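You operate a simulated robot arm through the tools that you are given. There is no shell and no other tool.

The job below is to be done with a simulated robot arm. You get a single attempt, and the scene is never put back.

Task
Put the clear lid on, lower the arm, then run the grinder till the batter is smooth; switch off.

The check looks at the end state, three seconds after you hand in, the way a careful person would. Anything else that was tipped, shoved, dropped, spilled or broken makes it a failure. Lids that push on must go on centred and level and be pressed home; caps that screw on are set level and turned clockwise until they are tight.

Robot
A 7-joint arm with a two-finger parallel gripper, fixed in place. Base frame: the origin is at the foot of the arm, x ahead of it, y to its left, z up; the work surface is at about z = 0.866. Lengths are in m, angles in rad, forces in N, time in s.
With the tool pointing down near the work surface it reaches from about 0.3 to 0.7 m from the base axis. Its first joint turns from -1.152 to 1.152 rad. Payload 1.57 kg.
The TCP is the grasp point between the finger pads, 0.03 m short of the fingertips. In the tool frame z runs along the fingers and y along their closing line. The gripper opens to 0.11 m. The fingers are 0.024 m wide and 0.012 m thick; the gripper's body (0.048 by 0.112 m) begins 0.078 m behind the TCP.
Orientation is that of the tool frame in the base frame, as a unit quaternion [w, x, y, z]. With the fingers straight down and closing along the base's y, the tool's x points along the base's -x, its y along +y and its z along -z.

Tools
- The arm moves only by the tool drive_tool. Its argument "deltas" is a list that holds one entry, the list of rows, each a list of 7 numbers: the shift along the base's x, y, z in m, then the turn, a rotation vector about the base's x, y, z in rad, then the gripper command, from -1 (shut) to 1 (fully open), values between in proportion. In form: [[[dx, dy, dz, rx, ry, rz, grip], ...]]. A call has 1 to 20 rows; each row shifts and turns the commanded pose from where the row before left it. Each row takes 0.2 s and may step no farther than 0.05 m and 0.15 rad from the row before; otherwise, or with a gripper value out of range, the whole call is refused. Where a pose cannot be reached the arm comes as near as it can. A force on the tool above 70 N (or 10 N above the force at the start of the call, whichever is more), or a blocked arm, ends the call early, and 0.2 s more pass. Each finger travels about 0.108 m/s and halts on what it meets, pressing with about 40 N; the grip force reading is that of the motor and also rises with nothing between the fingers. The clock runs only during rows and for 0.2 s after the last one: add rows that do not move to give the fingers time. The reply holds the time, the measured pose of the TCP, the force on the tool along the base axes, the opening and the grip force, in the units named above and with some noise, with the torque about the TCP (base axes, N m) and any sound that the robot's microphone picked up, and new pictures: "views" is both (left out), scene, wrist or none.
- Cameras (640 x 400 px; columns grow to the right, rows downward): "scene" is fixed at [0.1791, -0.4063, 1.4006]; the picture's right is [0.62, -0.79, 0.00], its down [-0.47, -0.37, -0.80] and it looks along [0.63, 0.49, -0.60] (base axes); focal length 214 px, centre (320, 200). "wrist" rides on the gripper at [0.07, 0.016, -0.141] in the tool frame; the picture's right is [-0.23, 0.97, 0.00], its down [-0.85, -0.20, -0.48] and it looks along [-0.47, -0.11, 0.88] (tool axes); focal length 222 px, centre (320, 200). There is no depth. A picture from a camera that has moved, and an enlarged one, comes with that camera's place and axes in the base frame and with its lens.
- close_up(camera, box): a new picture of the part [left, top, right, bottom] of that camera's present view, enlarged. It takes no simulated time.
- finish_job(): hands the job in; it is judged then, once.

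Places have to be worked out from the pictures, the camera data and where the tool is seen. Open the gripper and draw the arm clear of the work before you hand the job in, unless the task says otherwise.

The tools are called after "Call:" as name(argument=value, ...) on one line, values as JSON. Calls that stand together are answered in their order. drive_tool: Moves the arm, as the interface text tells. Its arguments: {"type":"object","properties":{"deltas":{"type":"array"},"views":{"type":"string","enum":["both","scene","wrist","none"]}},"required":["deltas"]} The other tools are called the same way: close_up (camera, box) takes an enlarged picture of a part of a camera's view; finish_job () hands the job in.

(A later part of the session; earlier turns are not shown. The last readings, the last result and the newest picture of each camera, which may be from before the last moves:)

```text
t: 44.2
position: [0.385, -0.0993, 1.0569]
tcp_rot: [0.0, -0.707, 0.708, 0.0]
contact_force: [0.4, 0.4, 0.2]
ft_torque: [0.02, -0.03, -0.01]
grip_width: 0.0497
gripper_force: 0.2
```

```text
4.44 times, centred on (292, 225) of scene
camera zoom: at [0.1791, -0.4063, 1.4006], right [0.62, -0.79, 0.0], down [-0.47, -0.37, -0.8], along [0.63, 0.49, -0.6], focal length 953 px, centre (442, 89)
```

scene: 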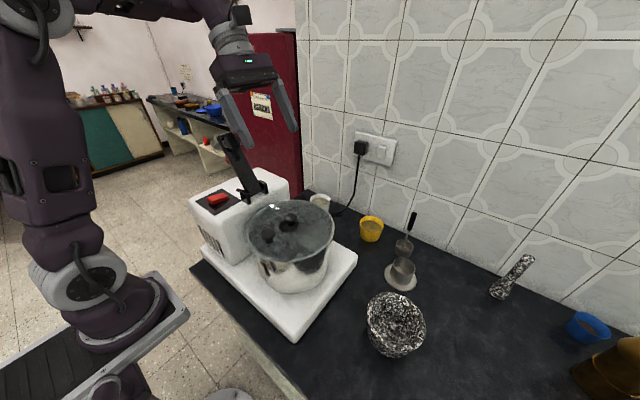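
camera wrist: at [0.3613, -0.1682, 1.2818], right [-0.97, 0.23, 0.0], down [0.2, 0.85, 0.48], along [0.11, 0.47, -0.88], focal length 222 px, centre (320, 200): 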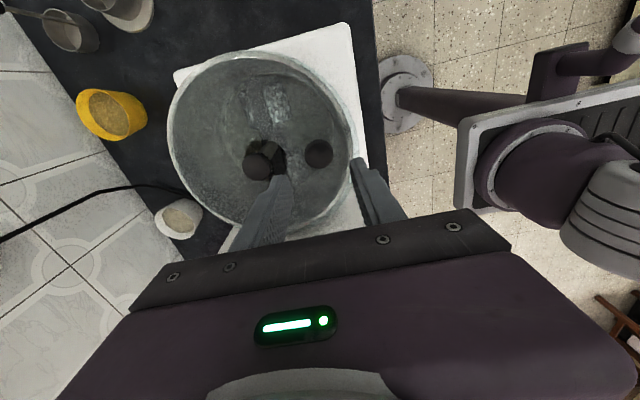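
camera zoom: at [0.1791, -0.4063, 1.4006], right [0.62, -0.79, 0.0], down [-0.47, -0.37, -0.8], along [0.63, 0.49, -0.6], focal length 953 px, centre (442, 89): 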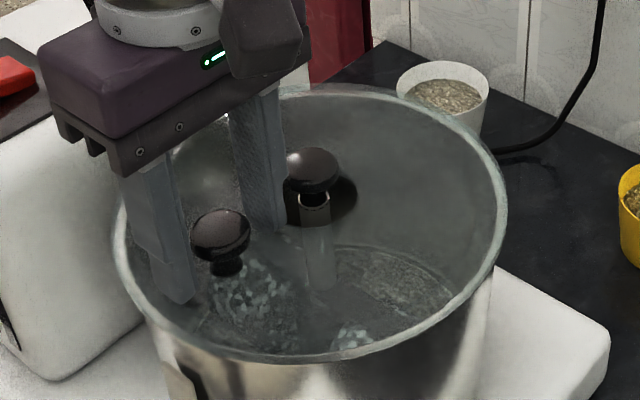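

The knob stayed centred between the open fingers, so the lid kept its new place. I'll rise and check from above.

Call:
drive_tool(deltas=[[[0, 0, 0.01, 0, 0, 0, -0.1], [0, 0, 0.03, 0, 0, 0, -0.1], [0, 0, 0.04, 0, 0, 0, -0.1], [0, 0, 0.04, 0, 0, 0, -0.1], [0.01, 0, 0.04, 0, 0, 0, 0.5], [0.02, 0.01, 0.03, -0.12, 0, 0, 1], [0.02, 0.01, 0.02, -0.12, 0, 0, 1], [0.02, 0.01, 0, -0.125, 0, 0, 1], [0.01, 0.02, 0, -0.125, 0, 0, 1], [0, 0, 0, 0, 0, 0, 1], [0, 0, 0, 0, 0, 0, 1]]], views="none")

Call:
close_up(camera="wrist", box=[270, 80, 410, 220])

Call:
close_up(camera="wrist", box=[270, 90, 340, 150])

Call:
close_up(camera="wrist", box=[335, 90, 405, 150])

Call:
close_up(camera="wrist", box=[270, 160, 410, 240])

```text
t: 46.6
position: [0.4659, -0.0463, 1.2672]
tcp_rot: [-0.172, -0.685, 0.687, -0.171]
contact_force: [0.0, 0.6, -1.2]
ft_torque: [0.02, -0.02, -0.01]
grip_width: 0.11
gripper_force: 0.1
```

```text
2.86 times, centred on (340, 150) of wrist
camera zoom: at [0.4487, -0.0409, 1.4251], right [-0.97, 0.2, -0.11], down [0.2, 0.98, 0.02], along [0.11, 0.0, -0.99], focal length 635 px, centre (263, 343)
```

zoom: 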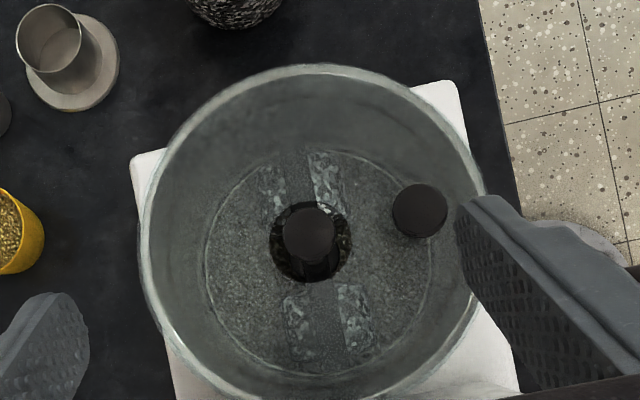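

```text
6.67 times, centred on (305, 120) of wrist
camera zoom: at [0.4487, -0.0409, 1.4251], right [-0.97, 0.2, -0.11], down [0.2, 0.98, 0.02], along [0.11, 0.0, -0.99], focal length 1481 px, centre (420, 733)
```

zoom: 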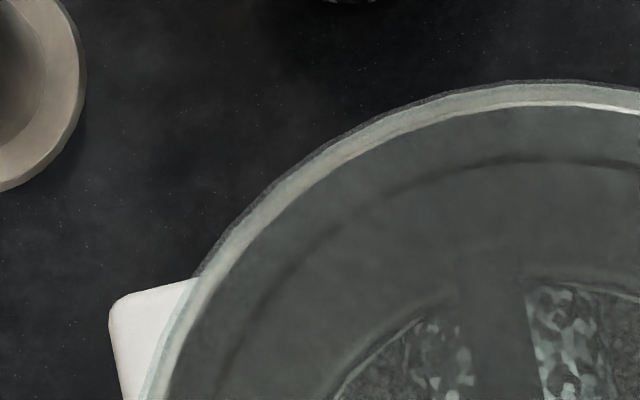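

```text
6.67 times, centred on (370, 120) of wrist
camera zoom: at [0.4487, -0.0409, 1.4251], right [-0.97, 0.2, -0.11], down [0.2, 0.98, 0.02], along [0.11, 0.0, -0.99], focal length 1481 px, centre (-13, 733)
```

zoom: 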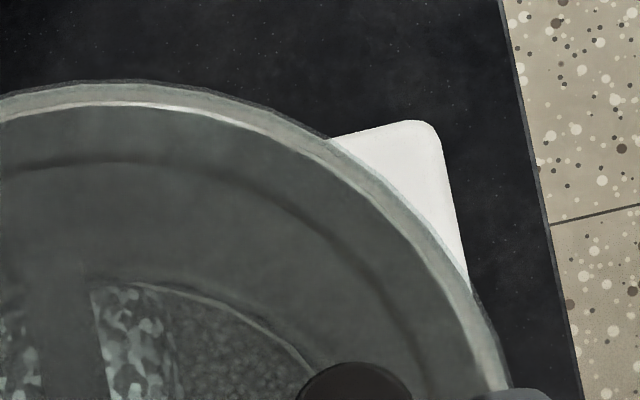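

```text
4.57 times, centred on (340, 200) of wrist
camera zoom: at [0.4487, -0.0409, 1.4251], right [-0.97, 0.2, -0.11], down [0.2, 0.98, 0.02], along [0.11, 0.0, -0.99], focal length 1015 px, centre (229, 200)
```

zoom: 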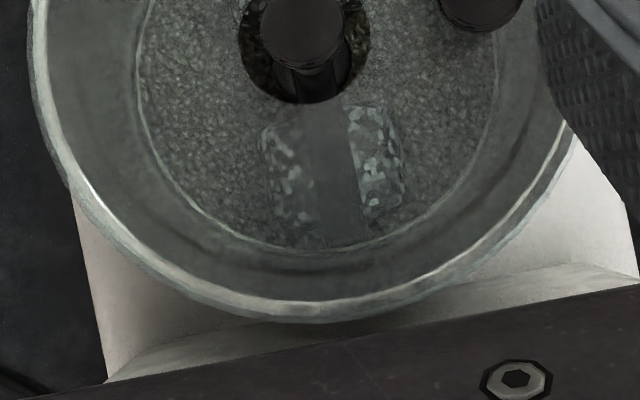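

From above the lid is now centred within about 1 mm on rim and shaft. Next I'll press it home with closed fingertips at points around the rim, starting at the (+x, -y) quadrant, reading height and force.

Call:
drive_tool(deltas=[[[0.01, -0.02, 0, 0.125, 0, 0, -1], [0.015, -0.025, 0, 0.125, 0, 0, -1], [0.015, -0.025, 0, 0.12, 0, 0, -1], [0.015, -0.025, -0.02, 0.12, 0, 0, -1], [0.003, -0.03, -0.03, 0, 0, 0, -1], [0, 0, -0.045, 0, 0, 0, -1], [0, 0, -0.04, 0, 0, 0, -1], [0, 0, -0.03, 0, 0, 0, -1], [0, 0, -0.02, 0, 0, 0, -1], [0, 0, 0, 0, 0, 0, -1], [0, 0, 0, 0, 0, 0, -1]]])

```text
t: 49.0
position: [0.5227, -0.1728, 1.0816]
tcp_rot: [0.001, -0.707, 0.708, -0.001]
contact_force: [0.5, 0.2, -0.6]
ft_torque: [0.01, 0.0, -0.03]
grip_width: 0.0001
gripper_force: 21.4
camera wrist: at [0.5067, -0.2415, 1.2237], right [-0.97, 0.23, 0.0], down [0.2, 0.85, 0.48], along [0.11, 0.47, -0.88], focal length 222 px, centre (320, 200)
```

scene: 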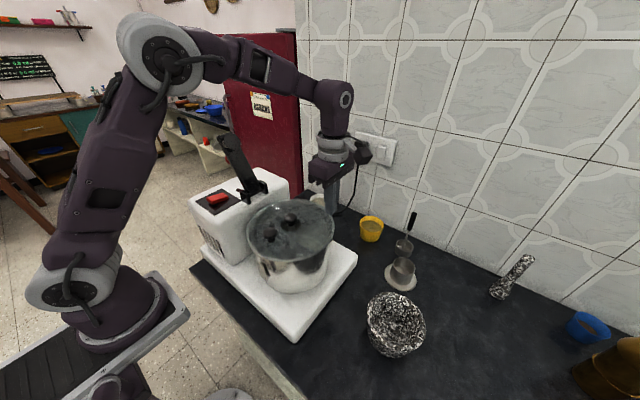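
wrist: 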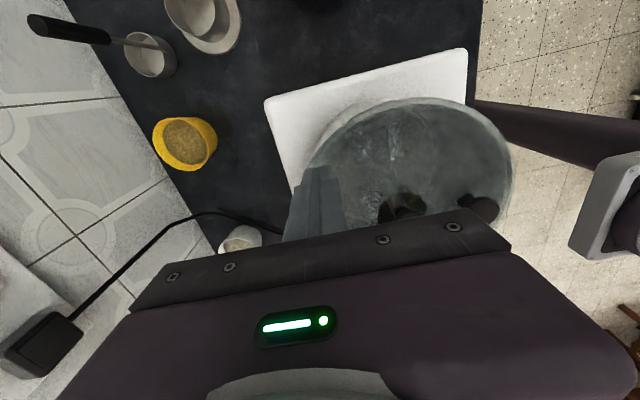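

The fingertips are above the rim at the (+x, -y) quadrant. I'll lower in steps to find contact height.

Call:
drive_tool(deltas=[[[0, 0, -0.015, 0, 0, 0, -1], [0, 0, -0.006, 0, 0, 0, -1], [0, 0, 0, 0, 0, 0, -1]]], views="none")

Call:
drive_tool(deltas=[[[0, 0, -0.002, 0, 0, 0, -1], [0, 0, -0.002, 0, 0, 0, -1], [0, 0, 0, 0, 0, 0, -1]]], views="none")

Call:
drive_tool(deltas=[[[0, 0, -0.0015, 0, 0, 0, -1], [0, 0, -0.0015, 0, 0, 0, -1], [0, 0, 0, 0, 0, 0, -1]]], views="none")

```text
t: 49.8
position: [0.5223, -0.1739, 1.0609]
tcp_rot: [0.0, -0.707, 0.708, 0.0]
contact_force: [0.0, 0.2, -0.3]
ft_torque: [-0.01, 0.0, 0.04]
grip_width: 0.0
gripper_force: 21.4
```

```text
t: 50.6
position: [0.5224, -0.172, 1.0566]
tcp_rot: [-0.001, -0.707, 0.707, 0.0]
contact_force: [-0.8, -1.3, -0.1]
ft_torque: [0.05, 0.0, -0.01]
grip_width: 0.0001
gripper_force: 21.6
```

```text
t: 51.4
position: [0.5222, -0.1735, 1.0534]
tcp_rot: [0.0, -0.707, 0.707, 0.0]
contact_force: [-0.4, -0.9, 0.6]
ft_torque: [0.02, 0.01, 0.04]
grip_width: 0.0
gripper_force: 21.0
```

Call:
drive_tool(deltas=[[[0, 0, -0.0015, 0, 0, 0, -1], [0, 0, -0.001, 0, 0, 0, -1], [0, 0, 0, 0, 0, 0, -1]]], views="none")

Call:
drive_tool(deltas=[[[0, 0, -0.001, 0, 0, 0, -1], [0, 0, -0.001, 0, 0, 0, -1], [0, 0, 0, 0, 0, 0, -1]]], views="none")

Call:
drive_tool(deltas=[[[0, 0, -0.001, 0, 0, 0, -1], [0, 0, -0.001, 0, 0, 0, -1], [0, 0, 0, 0, 0, 0, -1]]], views="none")

```text
t: 52.2
position: [0.5224, -0.1742, 1.0514]
tcp_rot: [0.0, -0.706, 0.708, 0.0]
contact_force: [-0.1, -0.1, 0.8]
ft_torque: [-0.03, 0.04, 0.01]
grip_width: 0.0
gripper_force: 21.3
```

```text
t: 53.0
position: [0.5228, -0.1743, 1.051]
tcp_rot: [0.0, -0.706, 0.708, -0.002]
contact_force: [-11.0, 2.0, 43.4]
ft_torque: [0.32, 0.35, 0.13]
grip_width: 0.0
gripper_force: 21.2
```

```text
t: 53.6
position: [0.5246, -0.1744, 1.0505]
tcp_rot: [0.001, -0.706, 0.708, -0.005]
contact_force: [0.8, -0.3, 10.1]
ft_torque: [0.04, -0.02, 0.02]
grip_width: 0.0
gripper_force: 21.4
stopped in row 2: the force on the tool passed its limit at 72 N (the readings are from after the stop); the commanded pose is now the measured one
```

Hard contact at TCP z≈1.0508 there (lid top ≈1.0207). I'll lift and check the same height in the (-x, -y) quadrant.

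Call:
drive_tool(deltas=[[[0, 0, 0.01, 0, 0, 0, -1], [0, 0, 0.02, 0, 0, 0, -1], [-0.045, 0, 0, 0, 0, 0, -1], [-0.045, 0, 0, 0, 0, 0, -1], [-0.045, 0, 0, 0, 0, 0, -1], [-0.01, 0.003, 0, 0, 0, 0, -1], [0, 0, -0.015, 0, 0, 0, -1], [0, 0, -0.011, 0, 0, 0, -1], [0, 0, 0, 0, 0, 0, -1]]], views="wrist")

Call:
drive_tool(deltas=[[[0, 0, -0.001, 0, 0, 0, -1], [0, 0, -0.001, 0, 0, 0, -1], [0, 0, 0, 0, 0, 0, -1]]], views="none")

Call:
drive_tool(deltas=[[[0, 0, -0.001, 0, 0, 0, -1], [0, 0, 0, 0, 0, 0, -1]]], views="none")

```text
t: 55.6
position: [0.3776, -0.1731, 1.0531]
tcp_rot: [0.0, -0.706, 0.708, -0.003]
contact_force: [-0.1, 0.2, 0.1]
ft_torque: [0.03, 0.03, 0.04]
grip_width: 0.0
gripper_force: 21.4
camera wrist: at [0.361, -0.2407, 1.1956], right [-0.97, 0.23, -0.01], down [0.2, 0.86, 0.48], along [0.11, 0.46, -0.88], focal length 222 px, centre (320, 200)
```

wrist: 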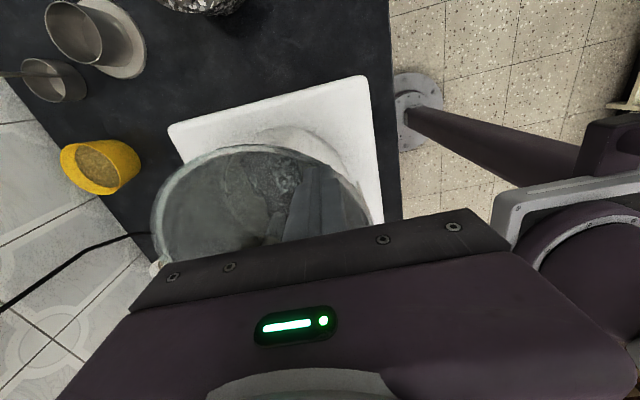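

```text
t: 56.4
position: [0.3776, -0.1727, 1.0514]
tcp_rot: [0.001, -0.706, 0.708, -0.003]
contact_force: [0.2, -0.1, 1.9]
ft_torque: [0.01, -0.01, -0.03]
grip_width: 0.0001
gripper_force: 21.1
```

```text
t: 57.0
position: [0.3785, -0.1716, 1.0501]
tcp_rot: [-0.001, 0.707, -0.707, 0.004]
contact_force: [-6.3, 9.9, 36.3]
ft_torque: [0.43, 0.21, -0.05]
grip_width: 0.0001
gripper_force: 21.8
```

Same contact height (≈1.0508) at (-x, -y). Now the (-x, +y) and (+x, +y) quadrants, lifting over the knob.

Call:
drive_tool(deltas=[[[0, 0, 0.01, 0, 0, 0, -1], [0, 0, 0.04, 0, 0, 0, -1], [0, 0.045, 0, 0, 0, 0, -1], [0, 0.045, 0, 0, 0, 0, -1], [0.001, 0.045, 0, 0, 0, 0, -1], [0, 0.01, 0, 0, 0, 0, -1], [0, 0, -0.03, 0, 0, 0, -1], [0, 0, -0.0165, 0, 0, 0, -1], [0, 0, 0, 0, 0, 0, -1]]])

Call:
drive_tool(deltas=[[[0, 0, -0.001, 0, 0, 0, -1], [0, 0, -0.001, 0, 0, 0, -1], [0, 0, 0, 0, 0, 0, -1]]], views="none")

Call:
drive_tool(deltas=[[[0, 0, -0.001, 0, 0, 0, -1], [0, 0, 0, 0, 0, 0, -1]]], views="none")

```text
t: 59.0
position: [0.3813, -0.026, 1.0559]
tcp_rot: [0.001, -0.706, 0.708, -0.004]
contact_force: [-0.7, -0.1, 0.5]
ft_torque: [0.01, 0.02, -0.02]
grip_width: 0.0
gripper_force: 21.3
camera wrist: at [0.3632, -0.0943, 1.1978], right [-0.97, 0.23, -0.01], down [0.2, 0.86, 0.48], along [0.11, 0.46, -0.88], focal length 222 px, centre (320, 200)
```

scene: 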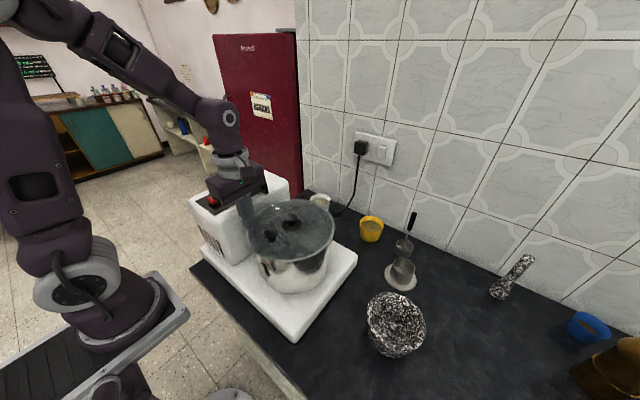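
wrist: 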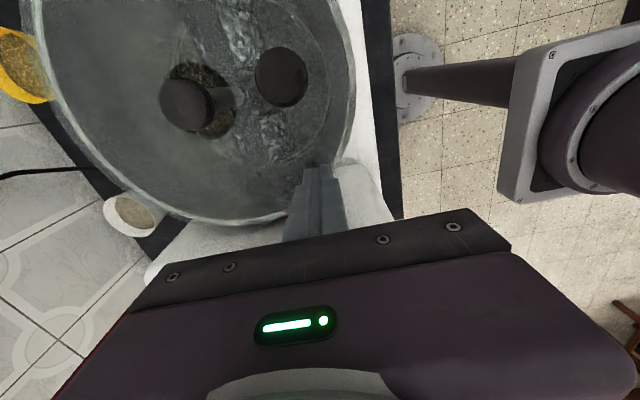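

```text
t: 59.8
position: [0.3801, -0.0262, 1.0526]
tcp_rot: [0.0, -0.706, 0.708, -0.003]
contact_force: [-0.2, 0.0, 0.7]
ft_torque: [-0.02, 0.0, 0.03]
grip_width: 0.0001
gripper_force: 21.7
```

```text
t: 60.4
position: [0.3805, -0.0257, 1.0523]
tcp_rot: [0.001, -0.707, 0.708, -0.003]
contact_force: [0.0, 0.0, 0.9]
ft_torque: [0.0, -0.02, -0.02]
grip_width: 0.0
gripper_force: 20.6
```

Call:
drive_tool(deltas=[[[0, 0, -0.001, 0, 0, 0, -1], [0, 0, 0, 0, 0, 0, -1]]], views="none")

Call:
drive_tool(deltas=[[[0, 0, -0.001, 0, 0, 0, -1], [0, 0, 0, 0, 0, 0, -1]]], views="none")

```text
t: 61.0
position: [0.3789, -0.026, 1.0512]
tcp_rot: [0.001, -0.707, 0.707, -0.003]
contact_force: [-0.4, 0.6, 1.6]
ft_torque: [0.04, 0.04, 0.01]
grip_width: 0.0
gripper_force: 20.9
```

```text
t: 61.6
position: [0.3789, -0.0258, 1.05]
tcp_rot: [0.001, -0.706, 0.708, -0.004]
contact_force: [-10.5, 7.1, 40.0]
ft_torque: [0.19, 0.34, -0.02]
grip_width: 0.0
gripper_force: 21.4
```

Same height again (≈1.0505). Last quadrant: (+x, +y).

Call:
drive_tool(deltas=[[[0, 0, 0.01, 0, 0, 0, -1], [0, 0, 0.045, 0, 0, 0, -1], [0.045, -0.001, 0, 0, 0, 0, -1], [0.045, 0, 0, 0, 0, 0, -1], [0.045, 0, 0, 0, 0, 0, -1], [0.01, 0, 0, 0, 0, 0, -1], [0, 0, -0.03, 0, 0, 0, -1], [0, 0, -0.021, 0, 0, 0, -1], [0, 0, 0, 0, 0, 0, -1]]], views="none")

Call:
drive_tool(deltas=[[[0, 0, -0.001, 0, 0, 0, -1], [0, 0, -0.001, 0, 0, 0, -1], [0, 0, 0, 0, 0, 0, -1]]], views="none")

Call:
drive_tool(deltas=[[[0, 0, -0.001, 0, 0, 0, -1], [0, 0, 0, 0, 0, 0, -1]]], views="none")

```text
t: 63.6
position: [0.5266, -0.0303, 1.0525]
tcp_rot: [0.0, -0.707, 0.708, -0.003]
contact_force: [0.6, -1.1, -0.3]
ft_torque: [0.02, -0.05, -0.03]
grip_width: 0.0
gripper_force: 21.6
```

```text
t: 64.4
position: [0.5248, -0.0284, 1.0515]
tcp_rot: [-0.001, 0.707, -0.707, 0.003]
contact_force: [-0.6, 0.3, 2.8]
ft_torque: [0.03, 0.06, 0.04]
grip_width: 0.0
gripper_force: 21.4
```

```text
t: 65.0
position: [0.5251, -0.0287, 1.0509]
tcp_rot: [0.002, -0.707, 0.707, -0.004]
contact_force: [1.2, 1.0, 12.3]
ft_torque: [0.05, -0.04, -0.05]
grip_width: 0.0
gripper_force: 21.0
```

All four quadrants bear at the same height, so the lid is level and down. I'll rise and verify it's still centred.

Call:
drive_tool(deltas=[[[0, 0, 0.01, 0, 0, 0, -1], [0, 0, 0.04, 0, 0, 0, -1], [0, 0, 0.045, 0, 0, 0, -1], [0, 0, 0.045, 0, 0, 0, 0], [-0.01, 0, 0.04, -0.12, 0, 0, 1], [-0.02, 0, 0.03, -0.12, 0, 0, 1], [-0.02, 0, 0, -0.125, 0, 0, 1], [-0.01, -0.015, 0, -0.125, 0, 0, 1], [0, 0, 0, 0, 0, 0, 1], [0, 0, 0, 0, 0, 0, 1]]])

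Call:
close_up(camera="wrist", box=[270, 80, 410, 220])

Call:
close_up(camera="scene", box=[190, 110, 300, 220])

```text
t: 67.2
position: [0.4634, -0.0411, 1.2618]
tcp_rot: [0.17, 0.686, -0.685, 0.175]
contact_force: [0.4, 0.9, -0.3]
ft_torque: [0.01, -0.03, -0.01]
grip_width: 0.1099
gripper_force: 0.0
camera wrist: at [0.4463, -0.0357, 1.4183], right [-0.97, 0.2, -0.11], down [0.2, 0.98, 0.02], along [0.11, -0.01, -0.99], focal length 222 px, centre (320, 200)
```

scene: 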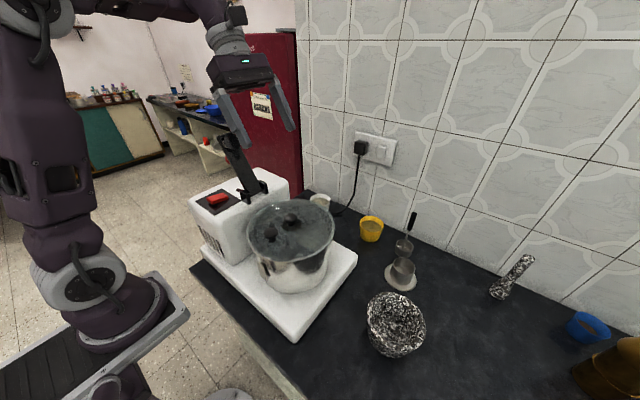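
wrist: 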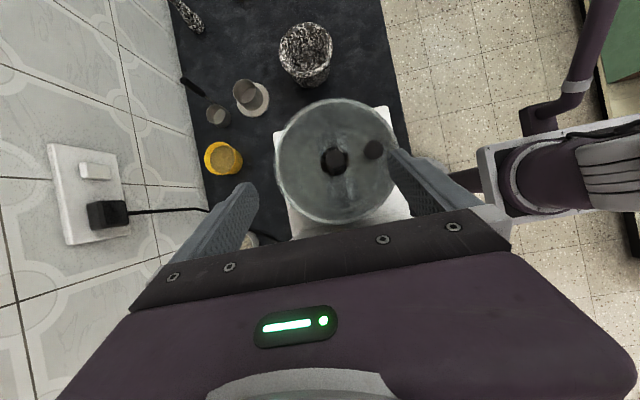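

```text
2.86 times, centred on (340, 150) of wrist
camera zoom: at [0.4463, -0.0357, 1.4183], right [-0.97, 0.2, -0.11], down [0.2, 0.98, 0.02], along [0.11, -0.01, -0.99], focal length 635 px, centre (263, 343)
```

zoom: 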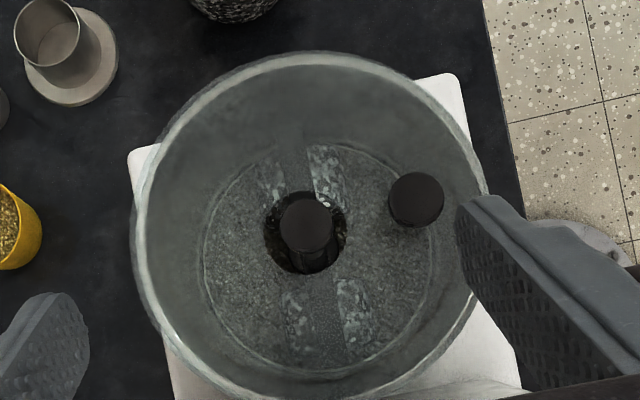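

```text
3.64 times, centred on (245, 165) of scene
camera zoom: at [0.1791, -0.4063, 1.4006], right [0.62, -0.79, 0.0], down [-0.47, -0.37, -0.8], along [0.63, 0.49, -0.6], focal length 780 px, centre (593, 327)
```

zoom: 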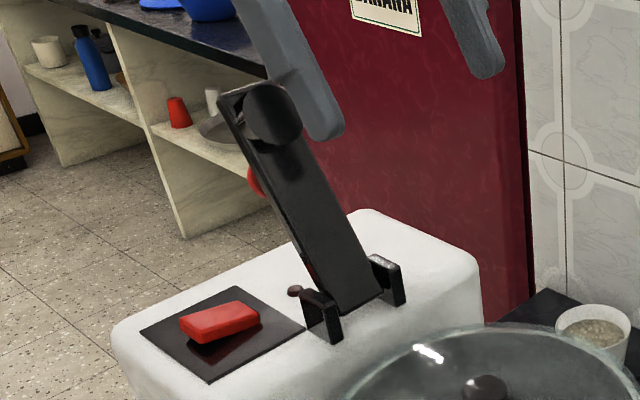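

The presses may have nudged the lid slightly; I'll zoom on its edges to measure.

Call:
close_up(camera="wrist", box=[265, 85, 335, 145])

Call:
close_up(camera="wrist", box=[335, 90, 405, 150])

Call:
close_up(camera="wrist", box=[265, 160, 405, 240])

```text
6.67 times, centred on (300, 115) of wrist
camera zoom: at [0.4463, -0.0357, 1.4183], right [-0.97, 0.2, -0.11], down [0.2, 0.98, 0.02], along [0.11, -0.01, -0.99], focal length 1481 px, centre (453, 767)
```

zoom: 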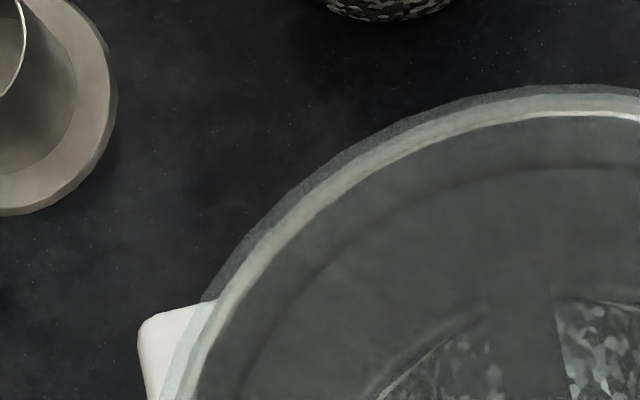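

```text
6.67 times, centred on (370, 120) of wrist
camera zoom: at [0.4463, -0.0357, 1.4183], right [-0.97, 0.2, -0.11], down [0.2, 0.98, 0.02], along [0.11, -0.01, -0.99], focal length 1481 px, centre (-13, 733)
```

zoom: 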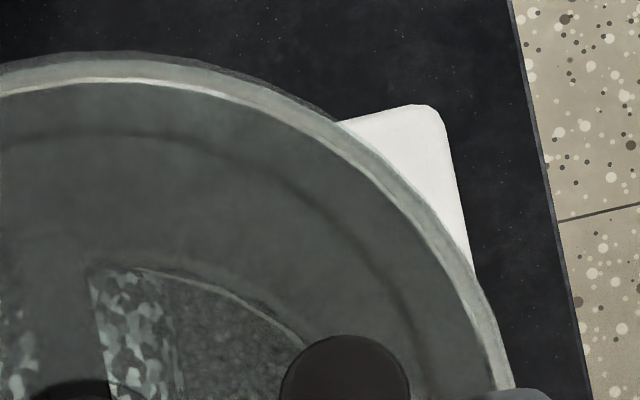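

```text
4.57 times, centred on (335, 200) of wrist
camera zoom: at [0.4463, -0.0357, 1.4183], right [-0.97, 0.2, -0.11], down [0.2, 0.98, 0.02], along [0.11, -0.01, -0.99], focal length 1015 px, centre (251, 200)
```

zoom: 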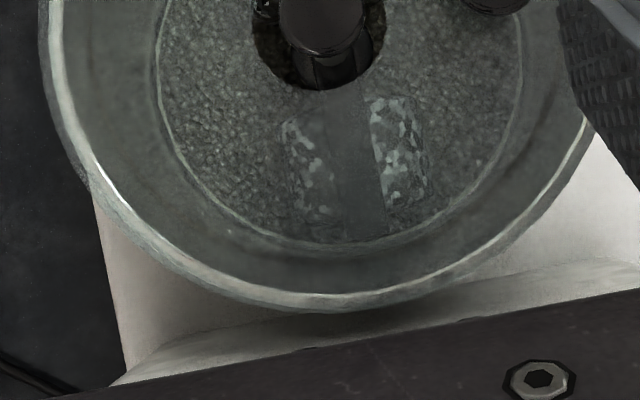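

Overhang is ~4.6 mm on +x and ~0.5 mm on -x, so the presses moved it about 2 mm toward +x. I'll make one light correction: grip the knob, slide -2 mm with no load, and release gradually.

Call:
drive_tool(deltas=[[[-0.01, -0.015, 0, 0.125, 0, 0, 0.5], [-0.02, -0.02, 0, 0.125, 0, 0, 0.2], [-0.02, -0.015, 0, 0.12, 0, 0, -0.1], [-0.02, -0.01, -0.02, 0.12, 0, 0, -0.1], [-0.009, 0, -0.03, 0, 0, 0, -0.1], [0, 0, -0.04, 0, 0, 0, -0.1], [0, 0, -0.03, 0, 0, 0, -0.1], [0, 0, 0, 0, 0, 0, -0.1], [0, 0, 0, 0, 0, 0, -0.1]]], views="wrist")

Call:
close_up(camera="wrist", box=[200, 80, 420, 240])

```text
t: 69.2
position: [0.3866, -0.1022, 1.1413]
tcp_rot: [0.001, -0.706, 0.708, -0.003]
contact_force: [0.4, -0.5, 0.3]
ft_torque: [-0.03, -0.03, -0.01]
grip_width: 0.0494
gripper_force: 0.1
camera wrist: at [0.3688, -0.1713, 1.2829], right [-0.97, 0.23, -0.01], down [0.2, 0.86, 0.48], along [0.11, 0.46, -0.88], focal length 222 px, centre (320, 200)
```

wrist: 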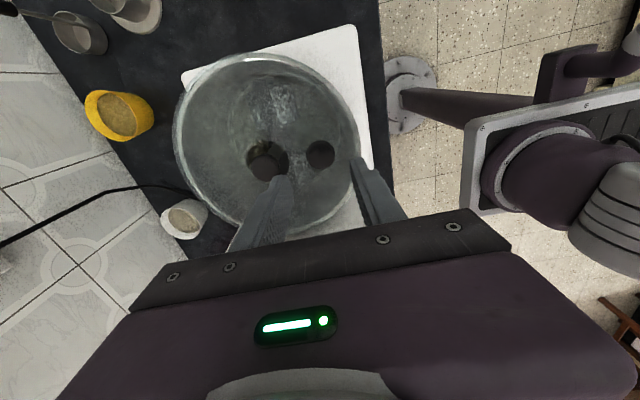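

```text
2.50 times, centred on (310, 160) of wrist
camera zoom: at [0.3688, -0.1713, 1.2829], right [-0.97, 0.23, -0.01], down [0.2, 0.86, 0.48], along [0.11, 0.46, -0.88], focal length 555 px, centre (345, 300)
```

zoom: 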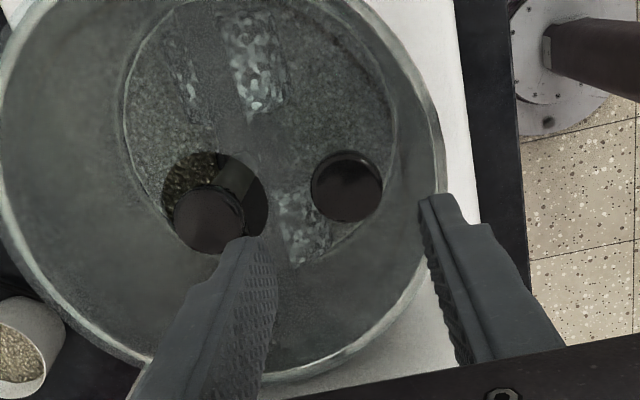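

The knob lines up between the fingers as in earlier grips. Descending, gripping, sliding -2 mm, then releasing gradually.

Call:
drive_tool(deltas=[[[0, 0.001, -0.03, 0, 0, 0, -0.1], [0, 0, -0.03, 0, 0, 0, -0.1], [0, 0, -0.017, 0, 0, 0, -0.1], [0, 0, -0.007, 0, 0, 0, -0.1], [0, 0, 0, 0, 0, 0, -0.1], [0, 0, 0, 0, 0, 0, -0.3], [0, 0, 0, 0, 0, 0, -0.5], [0, 0, 0, 0, 0, 0, -1], [0, 0, 0, 0, 0, 0, -1]]], views="none")

Call:
drive_tool(deltas=[[[-0.001, 0, 0, 0, 0, 0, -1], [-0.001, 0, 0, 0, 0, 0, -1], [0, 0, 0, 0, 0, 0, -1], [0, 0, 0, 0, 0, 0, -0.43], [0, 0, 0, 0, 0, 0, -0.41], [0, 0, 0, 0, 0, 0, -0.38], [0, 0, 0, 0, 0, 0, -0.34], [0, 0, 0, 0, 0, 0, -0.28], [0, 0, 0, 0, 0, 0, -0.2], [0, 0, 0, 0, 0, 0, -0.1], [0, 0, 0, 0, 0, 0, -0.1]]], views="none")

Call:
drive_tool(deltas=[[[0, 0, 0.01, 0, 0, 0, -0.1], [0, 0, 0.03, 0, 0, 0, -0.1], [0, 0, 0.04, 0, 0, 0, -0.1], [0, 0, 0.04, 0, 0, 0, -0.1], [0.01, 0, 0.04, 0, 0, 0, 0.5], [0.02, 0.01, 0.03, -0.12, 0, 0, 1], [0.02, 0.01, 0.02, -0.12, 0, 0, 1], [0.02, 0.01, 0, -0.125, 0, 0, 1], [0.01, 0.02, 0, -0.125, 0, 0, 1], [0, 0, 0, 0, 0, 0, 1], [0, 0, 0, 0, 0, 0, 1]]], views="both")

Call:
close_up(camera="wrist", box=[270, 80, 410, 220])

Call:
close_up(camera="wrist", box=[270, 85, 340, 145])

Call:
close_up(camera="wrist", box=[335, 90, 405, 150])

```text
t: 71.2
position: [0.3841, -0.1008, 1.0572]
tcp_rot: [0.001, -0.706, 0.708, -0.003]
contact_force: [-0.6, -0.1, -0.5]
ft_torque: [-0.01, 0.07, 0.0]
grip_width: 0.0308
gripper_force: 40.0
```

```text
t: 73.6
position: [0.383, -0.1019, 1.0564]
tcp_rot: [0.001, -0.706, 0.708, -0.003]
contact_force: [-0.8, 0.9, 0.4]
ft_torque: [0.0, 0.01, -0.01]
grip_width: 0.0493
gripper_force: 0.1
```

```text
t: 76.0
position: [0.4641, -0.0498, 1.2687]
tcp_rot: [-0.171, -0.685, 0.686, -0.175]
contact_force: [-0.6, 0.0, 0.4]
ft_torque: [-0.03, -0.02, -0.01]
grip_width: 0.1097
gripper_force: 0.1
camera wrist: at [0.4475, -0.0443, 1.4268], right [-0.97, 0.2, -0.11], down [0.2, 0.98, 0.02], along [0.11, -0.01, -0.99], focal length 222 px, centre (320, 200)
```

scene: 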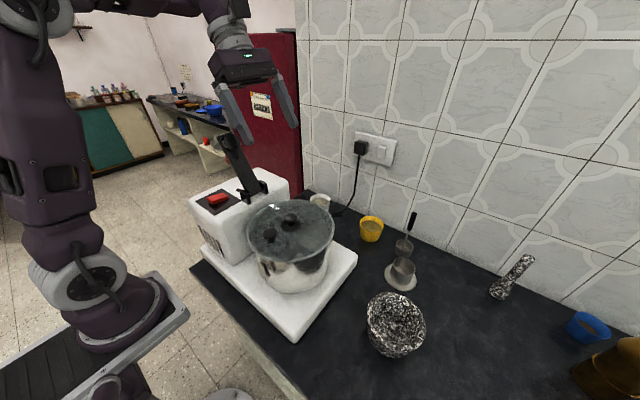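
wrist: 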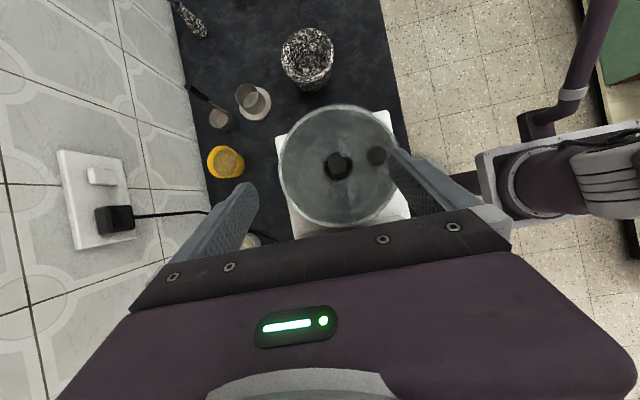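

```text
2.86 times, centred on (340, 150) of wrist
camera zoom: at [0.4475, -0.0443, 1.4268], right [-0.97, 0.2, -0.11], down [0.2, 0.98, 0.02], along [0.11, -0.01, -0.99], focal length 635 px, centre (263, 343)
```

zoom: 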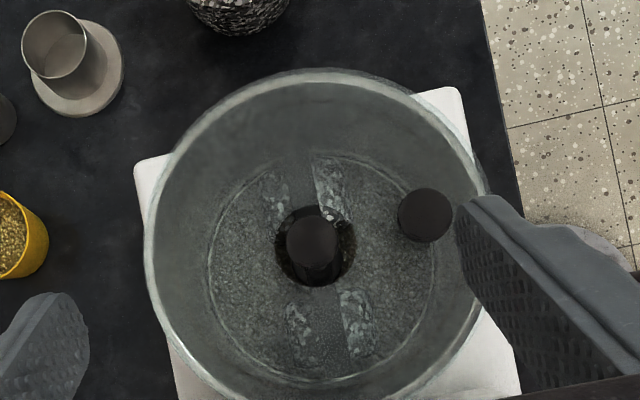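

```text
6.67 times, centred on (305, 115) of wrist
camera zoom: at [0.4475, -0.0443, 1.4268], right [-0.97, 0.2, -0.11], down [0.2, 0.98, 0.02], along [0.11, -0.01, -0.99], focal length 1481 px, centre (420, 767)
```

zoom: 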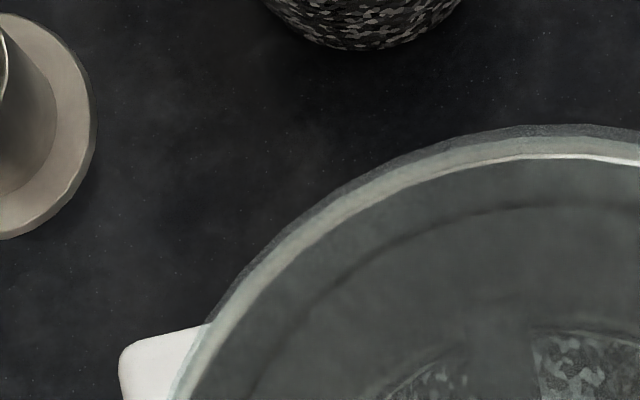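

```text
6.67 times, centred on (370, 120) of wrist
camera zoom: at [0.4475, -0.0443, 1.4268], right [-0.97, 0.2, -0.11], down [0.2, 0.98, 0.02], along [0.11, -0.01, -0.99], focal length 1481 px, centre (-13, 733)
```

zoom: 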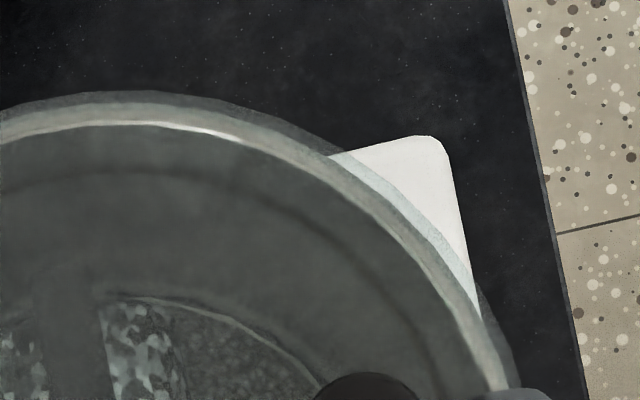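

The lid is centred to within ~1.5 mm and level now. Next is the raised black arm; I'll zoom in on it to work out its hinge, width and tip.

Call:
close_up(camera="scene", box=[205, 120, 285, 210])

Call:
close_up(camera="scene", box=[190, 175, 250, 225])

```text
4.44 times, centred on (245, 165) of scene
camera zoom: at [0.1791, -0.4063, 1.4006], right [0.62, -0.79, 0.0], down [-0.47, -0.37, -0.8], along [0.63, 0.49, -0.6], focal length 953 px, centre (653, 356)
```

zoom: 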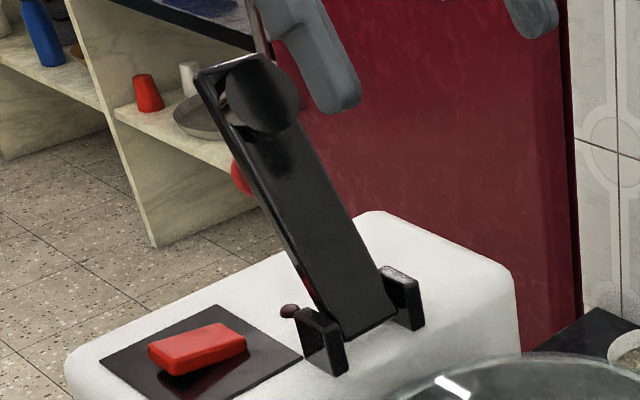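

```text
8.00 times, centred on (220, 200) of scene
camera zoom: at [0.1791, -0.4063, 1.4006], right [0.62, -0.79, 0.0], down [-0.47, -0.37, -0.8], along [0.63, 0.49, -0.6], focal length 1716 px, centre (1120, 200)
```

zoom: 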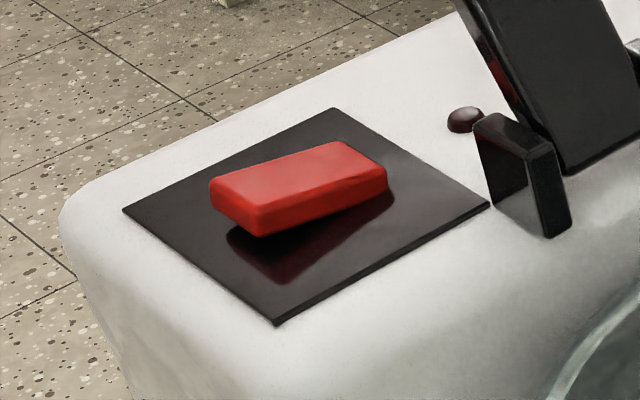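

A red spot shows on the back of the arm, so I want a side view before touching it. I'll untilt, yaw back and look at the arm from the robot's side.

Call:
drive_tool(deltas=[[[-0.02, 0, 0, 0.125, 0, 0, 0.5], [-0.03, 0, 0, 0.125, 0, 0, 0], [-0.03, 0, 0, 0.12, 0, 0, 0], [-0.03, 0, 0, 0.12, 0, 0, 0], [-0.02, 0, 0, 0, 0, -0.15, 0], [0, 0, 0, 0, 0, -0.15, 0], [0, 0, 0, 0, 0, -0.15, 0], [0, 0, 0, 0, 0, -0.15, 0], [0, 0, 0, 0, 0, -0.15, 0], [0, 0.01, 0, 0, 0, -0.15, 0], [0, 0.015, 0, 0, 0, -0.15, 0], [0, 0.015, 0, 0, 0, -0.15, 0], [0, 0.015, 0, 0, 0, -0.15, 0], [0, 0.015, 0, 0, 0, -0.15, 0], [0, 0.015, 0, 0, 0, -0.0708, 0], [0, 0, 0, 0, -0.125, 0, 0], [0, 0, 0, 0, -0.125, 0, 0], [0, 0, 0, 0, -0.125, 0, 0], [0, 0, 0, 0, -0.125, 0, 0], [0, 0, 0, 0, 0, 0, 0]]])

```text
t: 80.2
position: [0.333, 0.0332, 1.2656]
tcp_rot: [0.246, 0.002, 0.969, -0.003]
contact_force: [-0.3, -0.1, 0.4]
ft_torque: [0.01, -0.01, 0.03]
grip_width: 0.0549
gripper_force: 0.0
camera wrist: at [0.2045, 0.0504, 1.3579], right [0.2, 0.97, 0.1], down [0.52, -0.2, 0.83], along [0.83, -0.11, -0.55], focal length 222 px, centre (320, 200)
```

scene: 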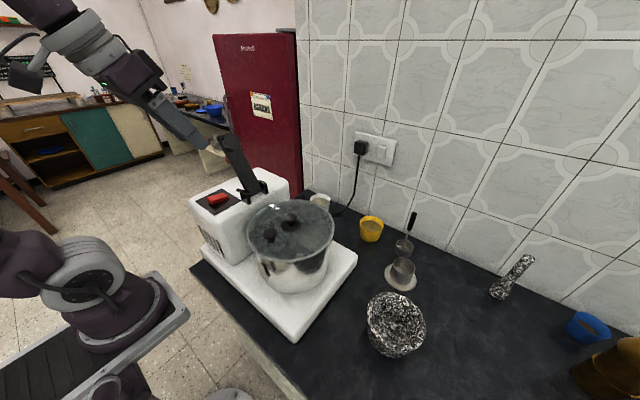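
wrist: 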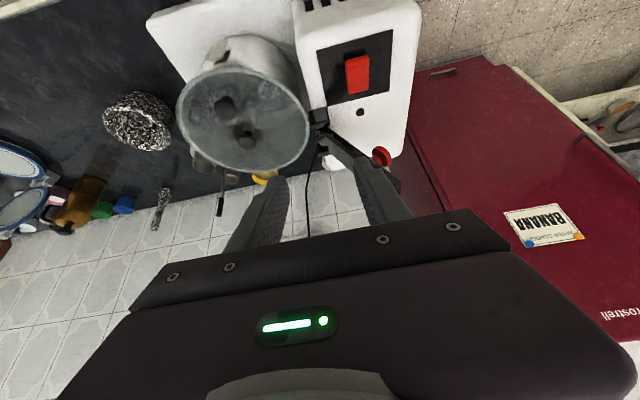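

Call:
close_up(camera="wrist", box=[280, 80, 440, 230])

Call:
close_up(camera="wrist", box=[300, 20, 400, 120])

Call:
close_up(camera="wrist", box=[160, 50, 330, 190])

```text
2.67 times, centred on (360, 155) of wrist
camera zoom: at [0.2045, 0.0504, 1.3579], right [0.2, 0.97, 0.1], down [0.52, -0.2, 0.83], along [0.83, -0.11, -0.55], focal length 592 px, centre (213, 320)
```

zoom: 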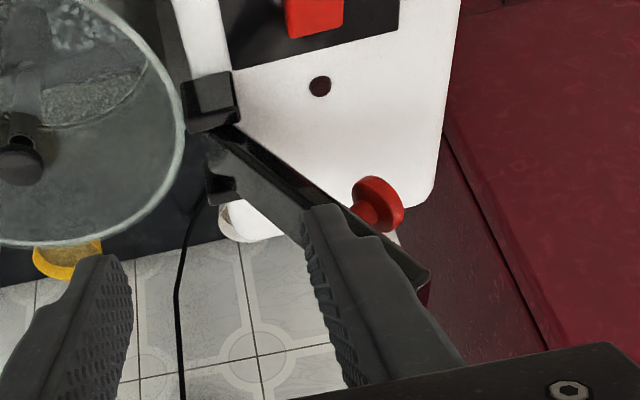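

```text
4.00 times, centred on (350, 70) of wrist
camera zoom: at [0.2045, 0.0504, 1.3579], right [0.2, 0.97, 0.1], down [0.52, -0.2, 0.83], along [0.83, -0.11, -0.55], focal length 888 px, centre (200, 720)
```

zoom: 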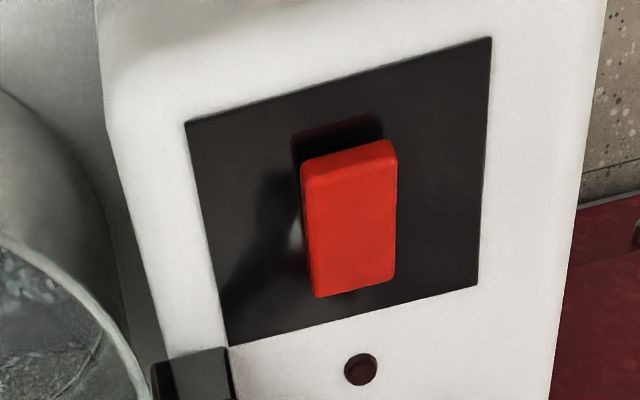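

```text
2.86 times, centred on (245, 120) of wrist
camera zoom: at [0.2045, 0.0504, 1.3579], right [0.2, 0.97, 0.1], down [0.52, -0.2, 0.83], along [0.83, -0.11, -0.55], focal length 635 px, centre (534, 429)
```

zoom: 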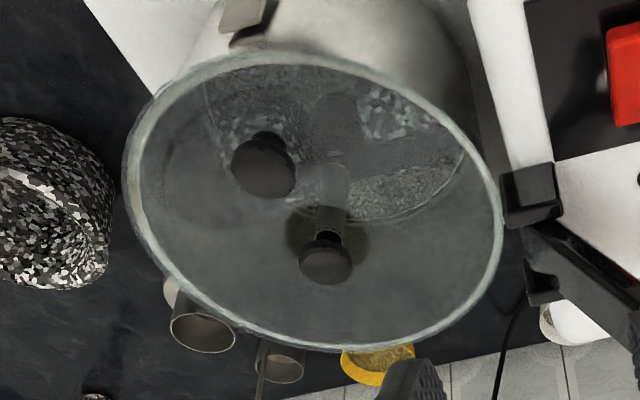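

The arm's hinge is at ≈(0.45, 0.034, 1.067), it is ~0.16 m long leaning back ~32°, with a red knob on its back face and a presser pad on the front. The rocker switch is at ≈(0.375, 0.10, 1.058). I'll bring closed fingers behind the arm's tip and push it gently forward a little first to learn whether its hinge holds position.

Call:
drive_tool(deltas=[[[0, 0, 0.01, 0, 0.125, 0, -1], [0, 0.02, 0.01, 0, 0.125, 0, -1], [0, 0.03, 0.01, 0, 0.125, 0, -1], [0, 0.03, 0.01, 0, 0.125, 0, -1], [0, 0.04, 0, 0, 0, 0, -1], [0.01, 0.03, 0, 0, 0, 0, -1], [0.04, 0, 0, 0, 0, 0, -1], [0.04, 0, 0, 0, 0, 0, -1], [0.028, 0, 0, 0, 0, 0, -1], [0, 0, 0, 0, 0, 0, -1], [0, 0, 0, 0, 0, 0, -1]]])

```text
t: 82.6
position: [0.4434, 0.1851, 1.3046]
tcp_rot: [-0.001, 0.0, 1.0, -0.002]
contact_force: [-1.4, 0.4, -0.6]
ft_torque: [-0.01, -0.01, -0.03]
grip_width: 0.0
gripper_force: 21.4
out of reach, approached as far as the arm can: row 9
camera wrist: at [0.3731, 0.2024, 1.446], right [0.23, 0.97, -0.01], down [0.86, -0.2, 0.48], along [0.46, -0.11, -0.88], focal length 222 px, centre (320, 200)
```

scene: 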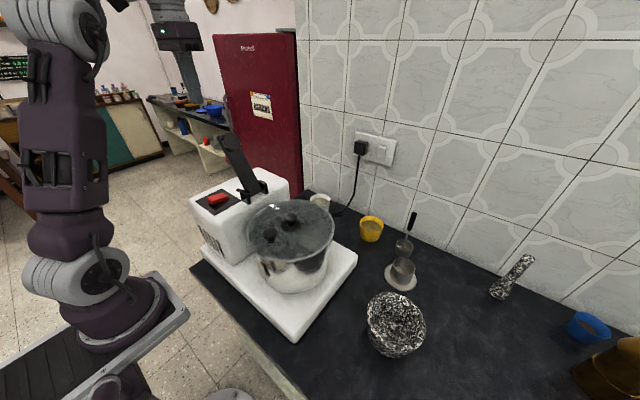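
wrist: 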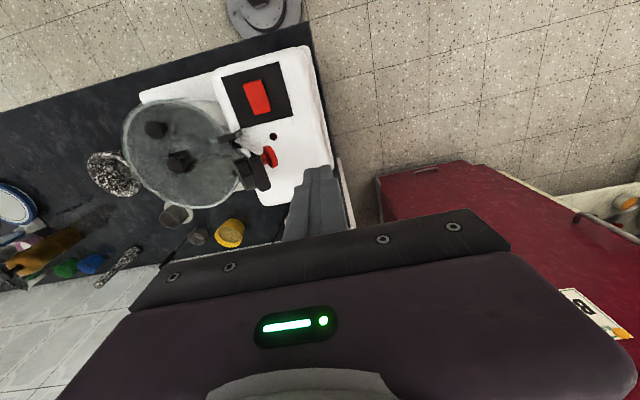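

Now the wrist camera sees the arm from behind/above. Zooming for geometry.

Call:
close_up(camera="wrist", box=[190, 60, 350, 220])

```text
2.50 times, centred on (270, 140) of wrist
camera zoom: at [0.3731, 0.2024, 1.446], right [0.23, 0.97, -0.01], down [0.86, -0.2, 0.48], along [0.46, -0.11, -0.88], focal length 555 px, centre (445, 350)
```

zoom: 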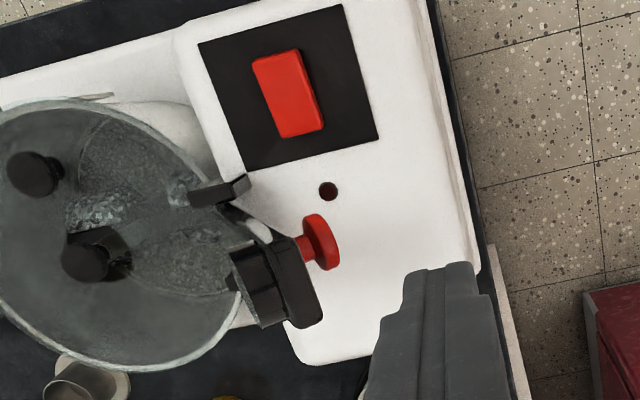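

The view confirms the tip at ≈(0.448, 0.113, 1.20) and red knob at (0.447, 0.113, 1.15). I'll descend behind the tip to TCP z=1.20 and approach to just short of contact.

Call:
drive_tool(deltas=[[[0.003, 0, -0.03, 0, 0, 0, -1], [0, 0, -0.03, 0, 0, 0, -1], [0, 0, -0.025, 0, 0, 0, -1], [0, 0, -0.02, 0, 0, 0, -1], [0, -0.015, 0, 0, 0, 0, -1], [0, -0.015, 0, 0, 0, 0, -1], [0, 0, 0, 0, 0, 0, -1]]])

Call:
close_up(camera="wrist", box=[190, 80, 370, 230])

Call:
close_up(camera="scene", box=[150, 80, 300, 220])

```text
t: 84.2
position: [0.4444, 0.1505, 1.1992]
tcp_rot: [-0.002, 0.0, 1.0, -0.003]
contact_force: [0.5, -0.1, 0.8]
ft_torque: [-0.02, 0.02, -0.02]
grip_width: 0.0
gripper_force: 21.0
camera wrist: at [0.3757, 0.169, 1.3413], right [0.23, 0.97, -0.01], down [0.86, -0.2, 0.48], along [0.46, -0.11, -0.88], focal length 222 px, centre (320, 200)
```

scene: 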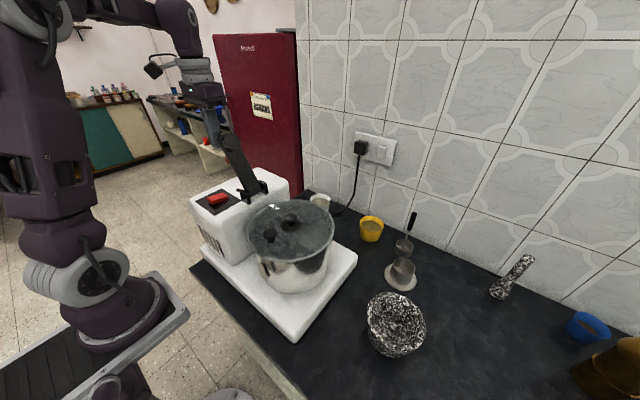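
wrist: 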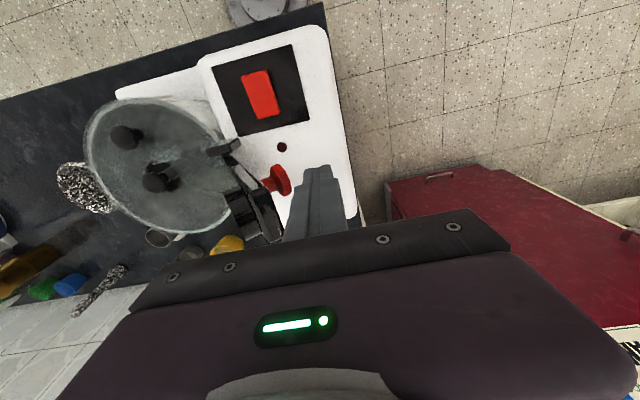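

```text
2.67 times, centred on (280, 155) of wrist
camera zoom: at [0.3757, 0.169, 1.3413], right [0.23, 0.97, -0.01], down [0.86, -0.2, 0.48], along [0.46, -0.11, -0.88], focal length 592 px, centre (427, 320)
```

zoom: 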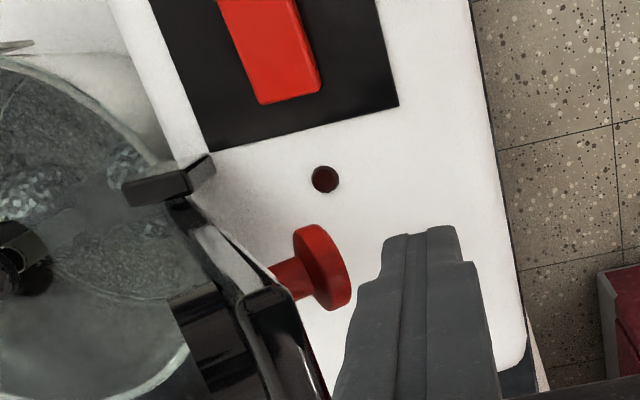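

```text
2.86 times, centred on (225, 150) of scene
camera zoom: at [0.1791, -0.4063, 1.4006], right [0.62, -0.79, 0.0], down [-0.47, -0.37, -0.8], along [0.63, 0.49, -0.6], focal length 613 px, centre (591, 343)
```

zoom: 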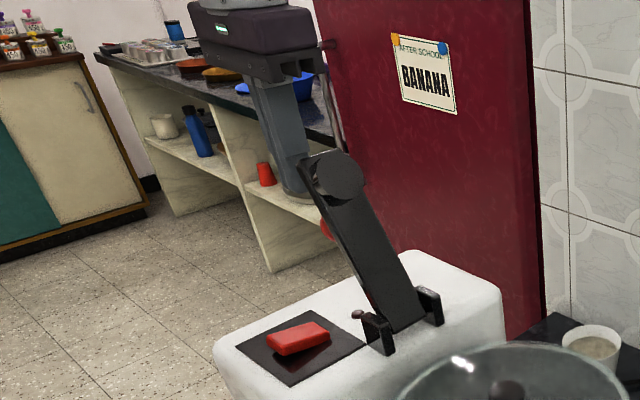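

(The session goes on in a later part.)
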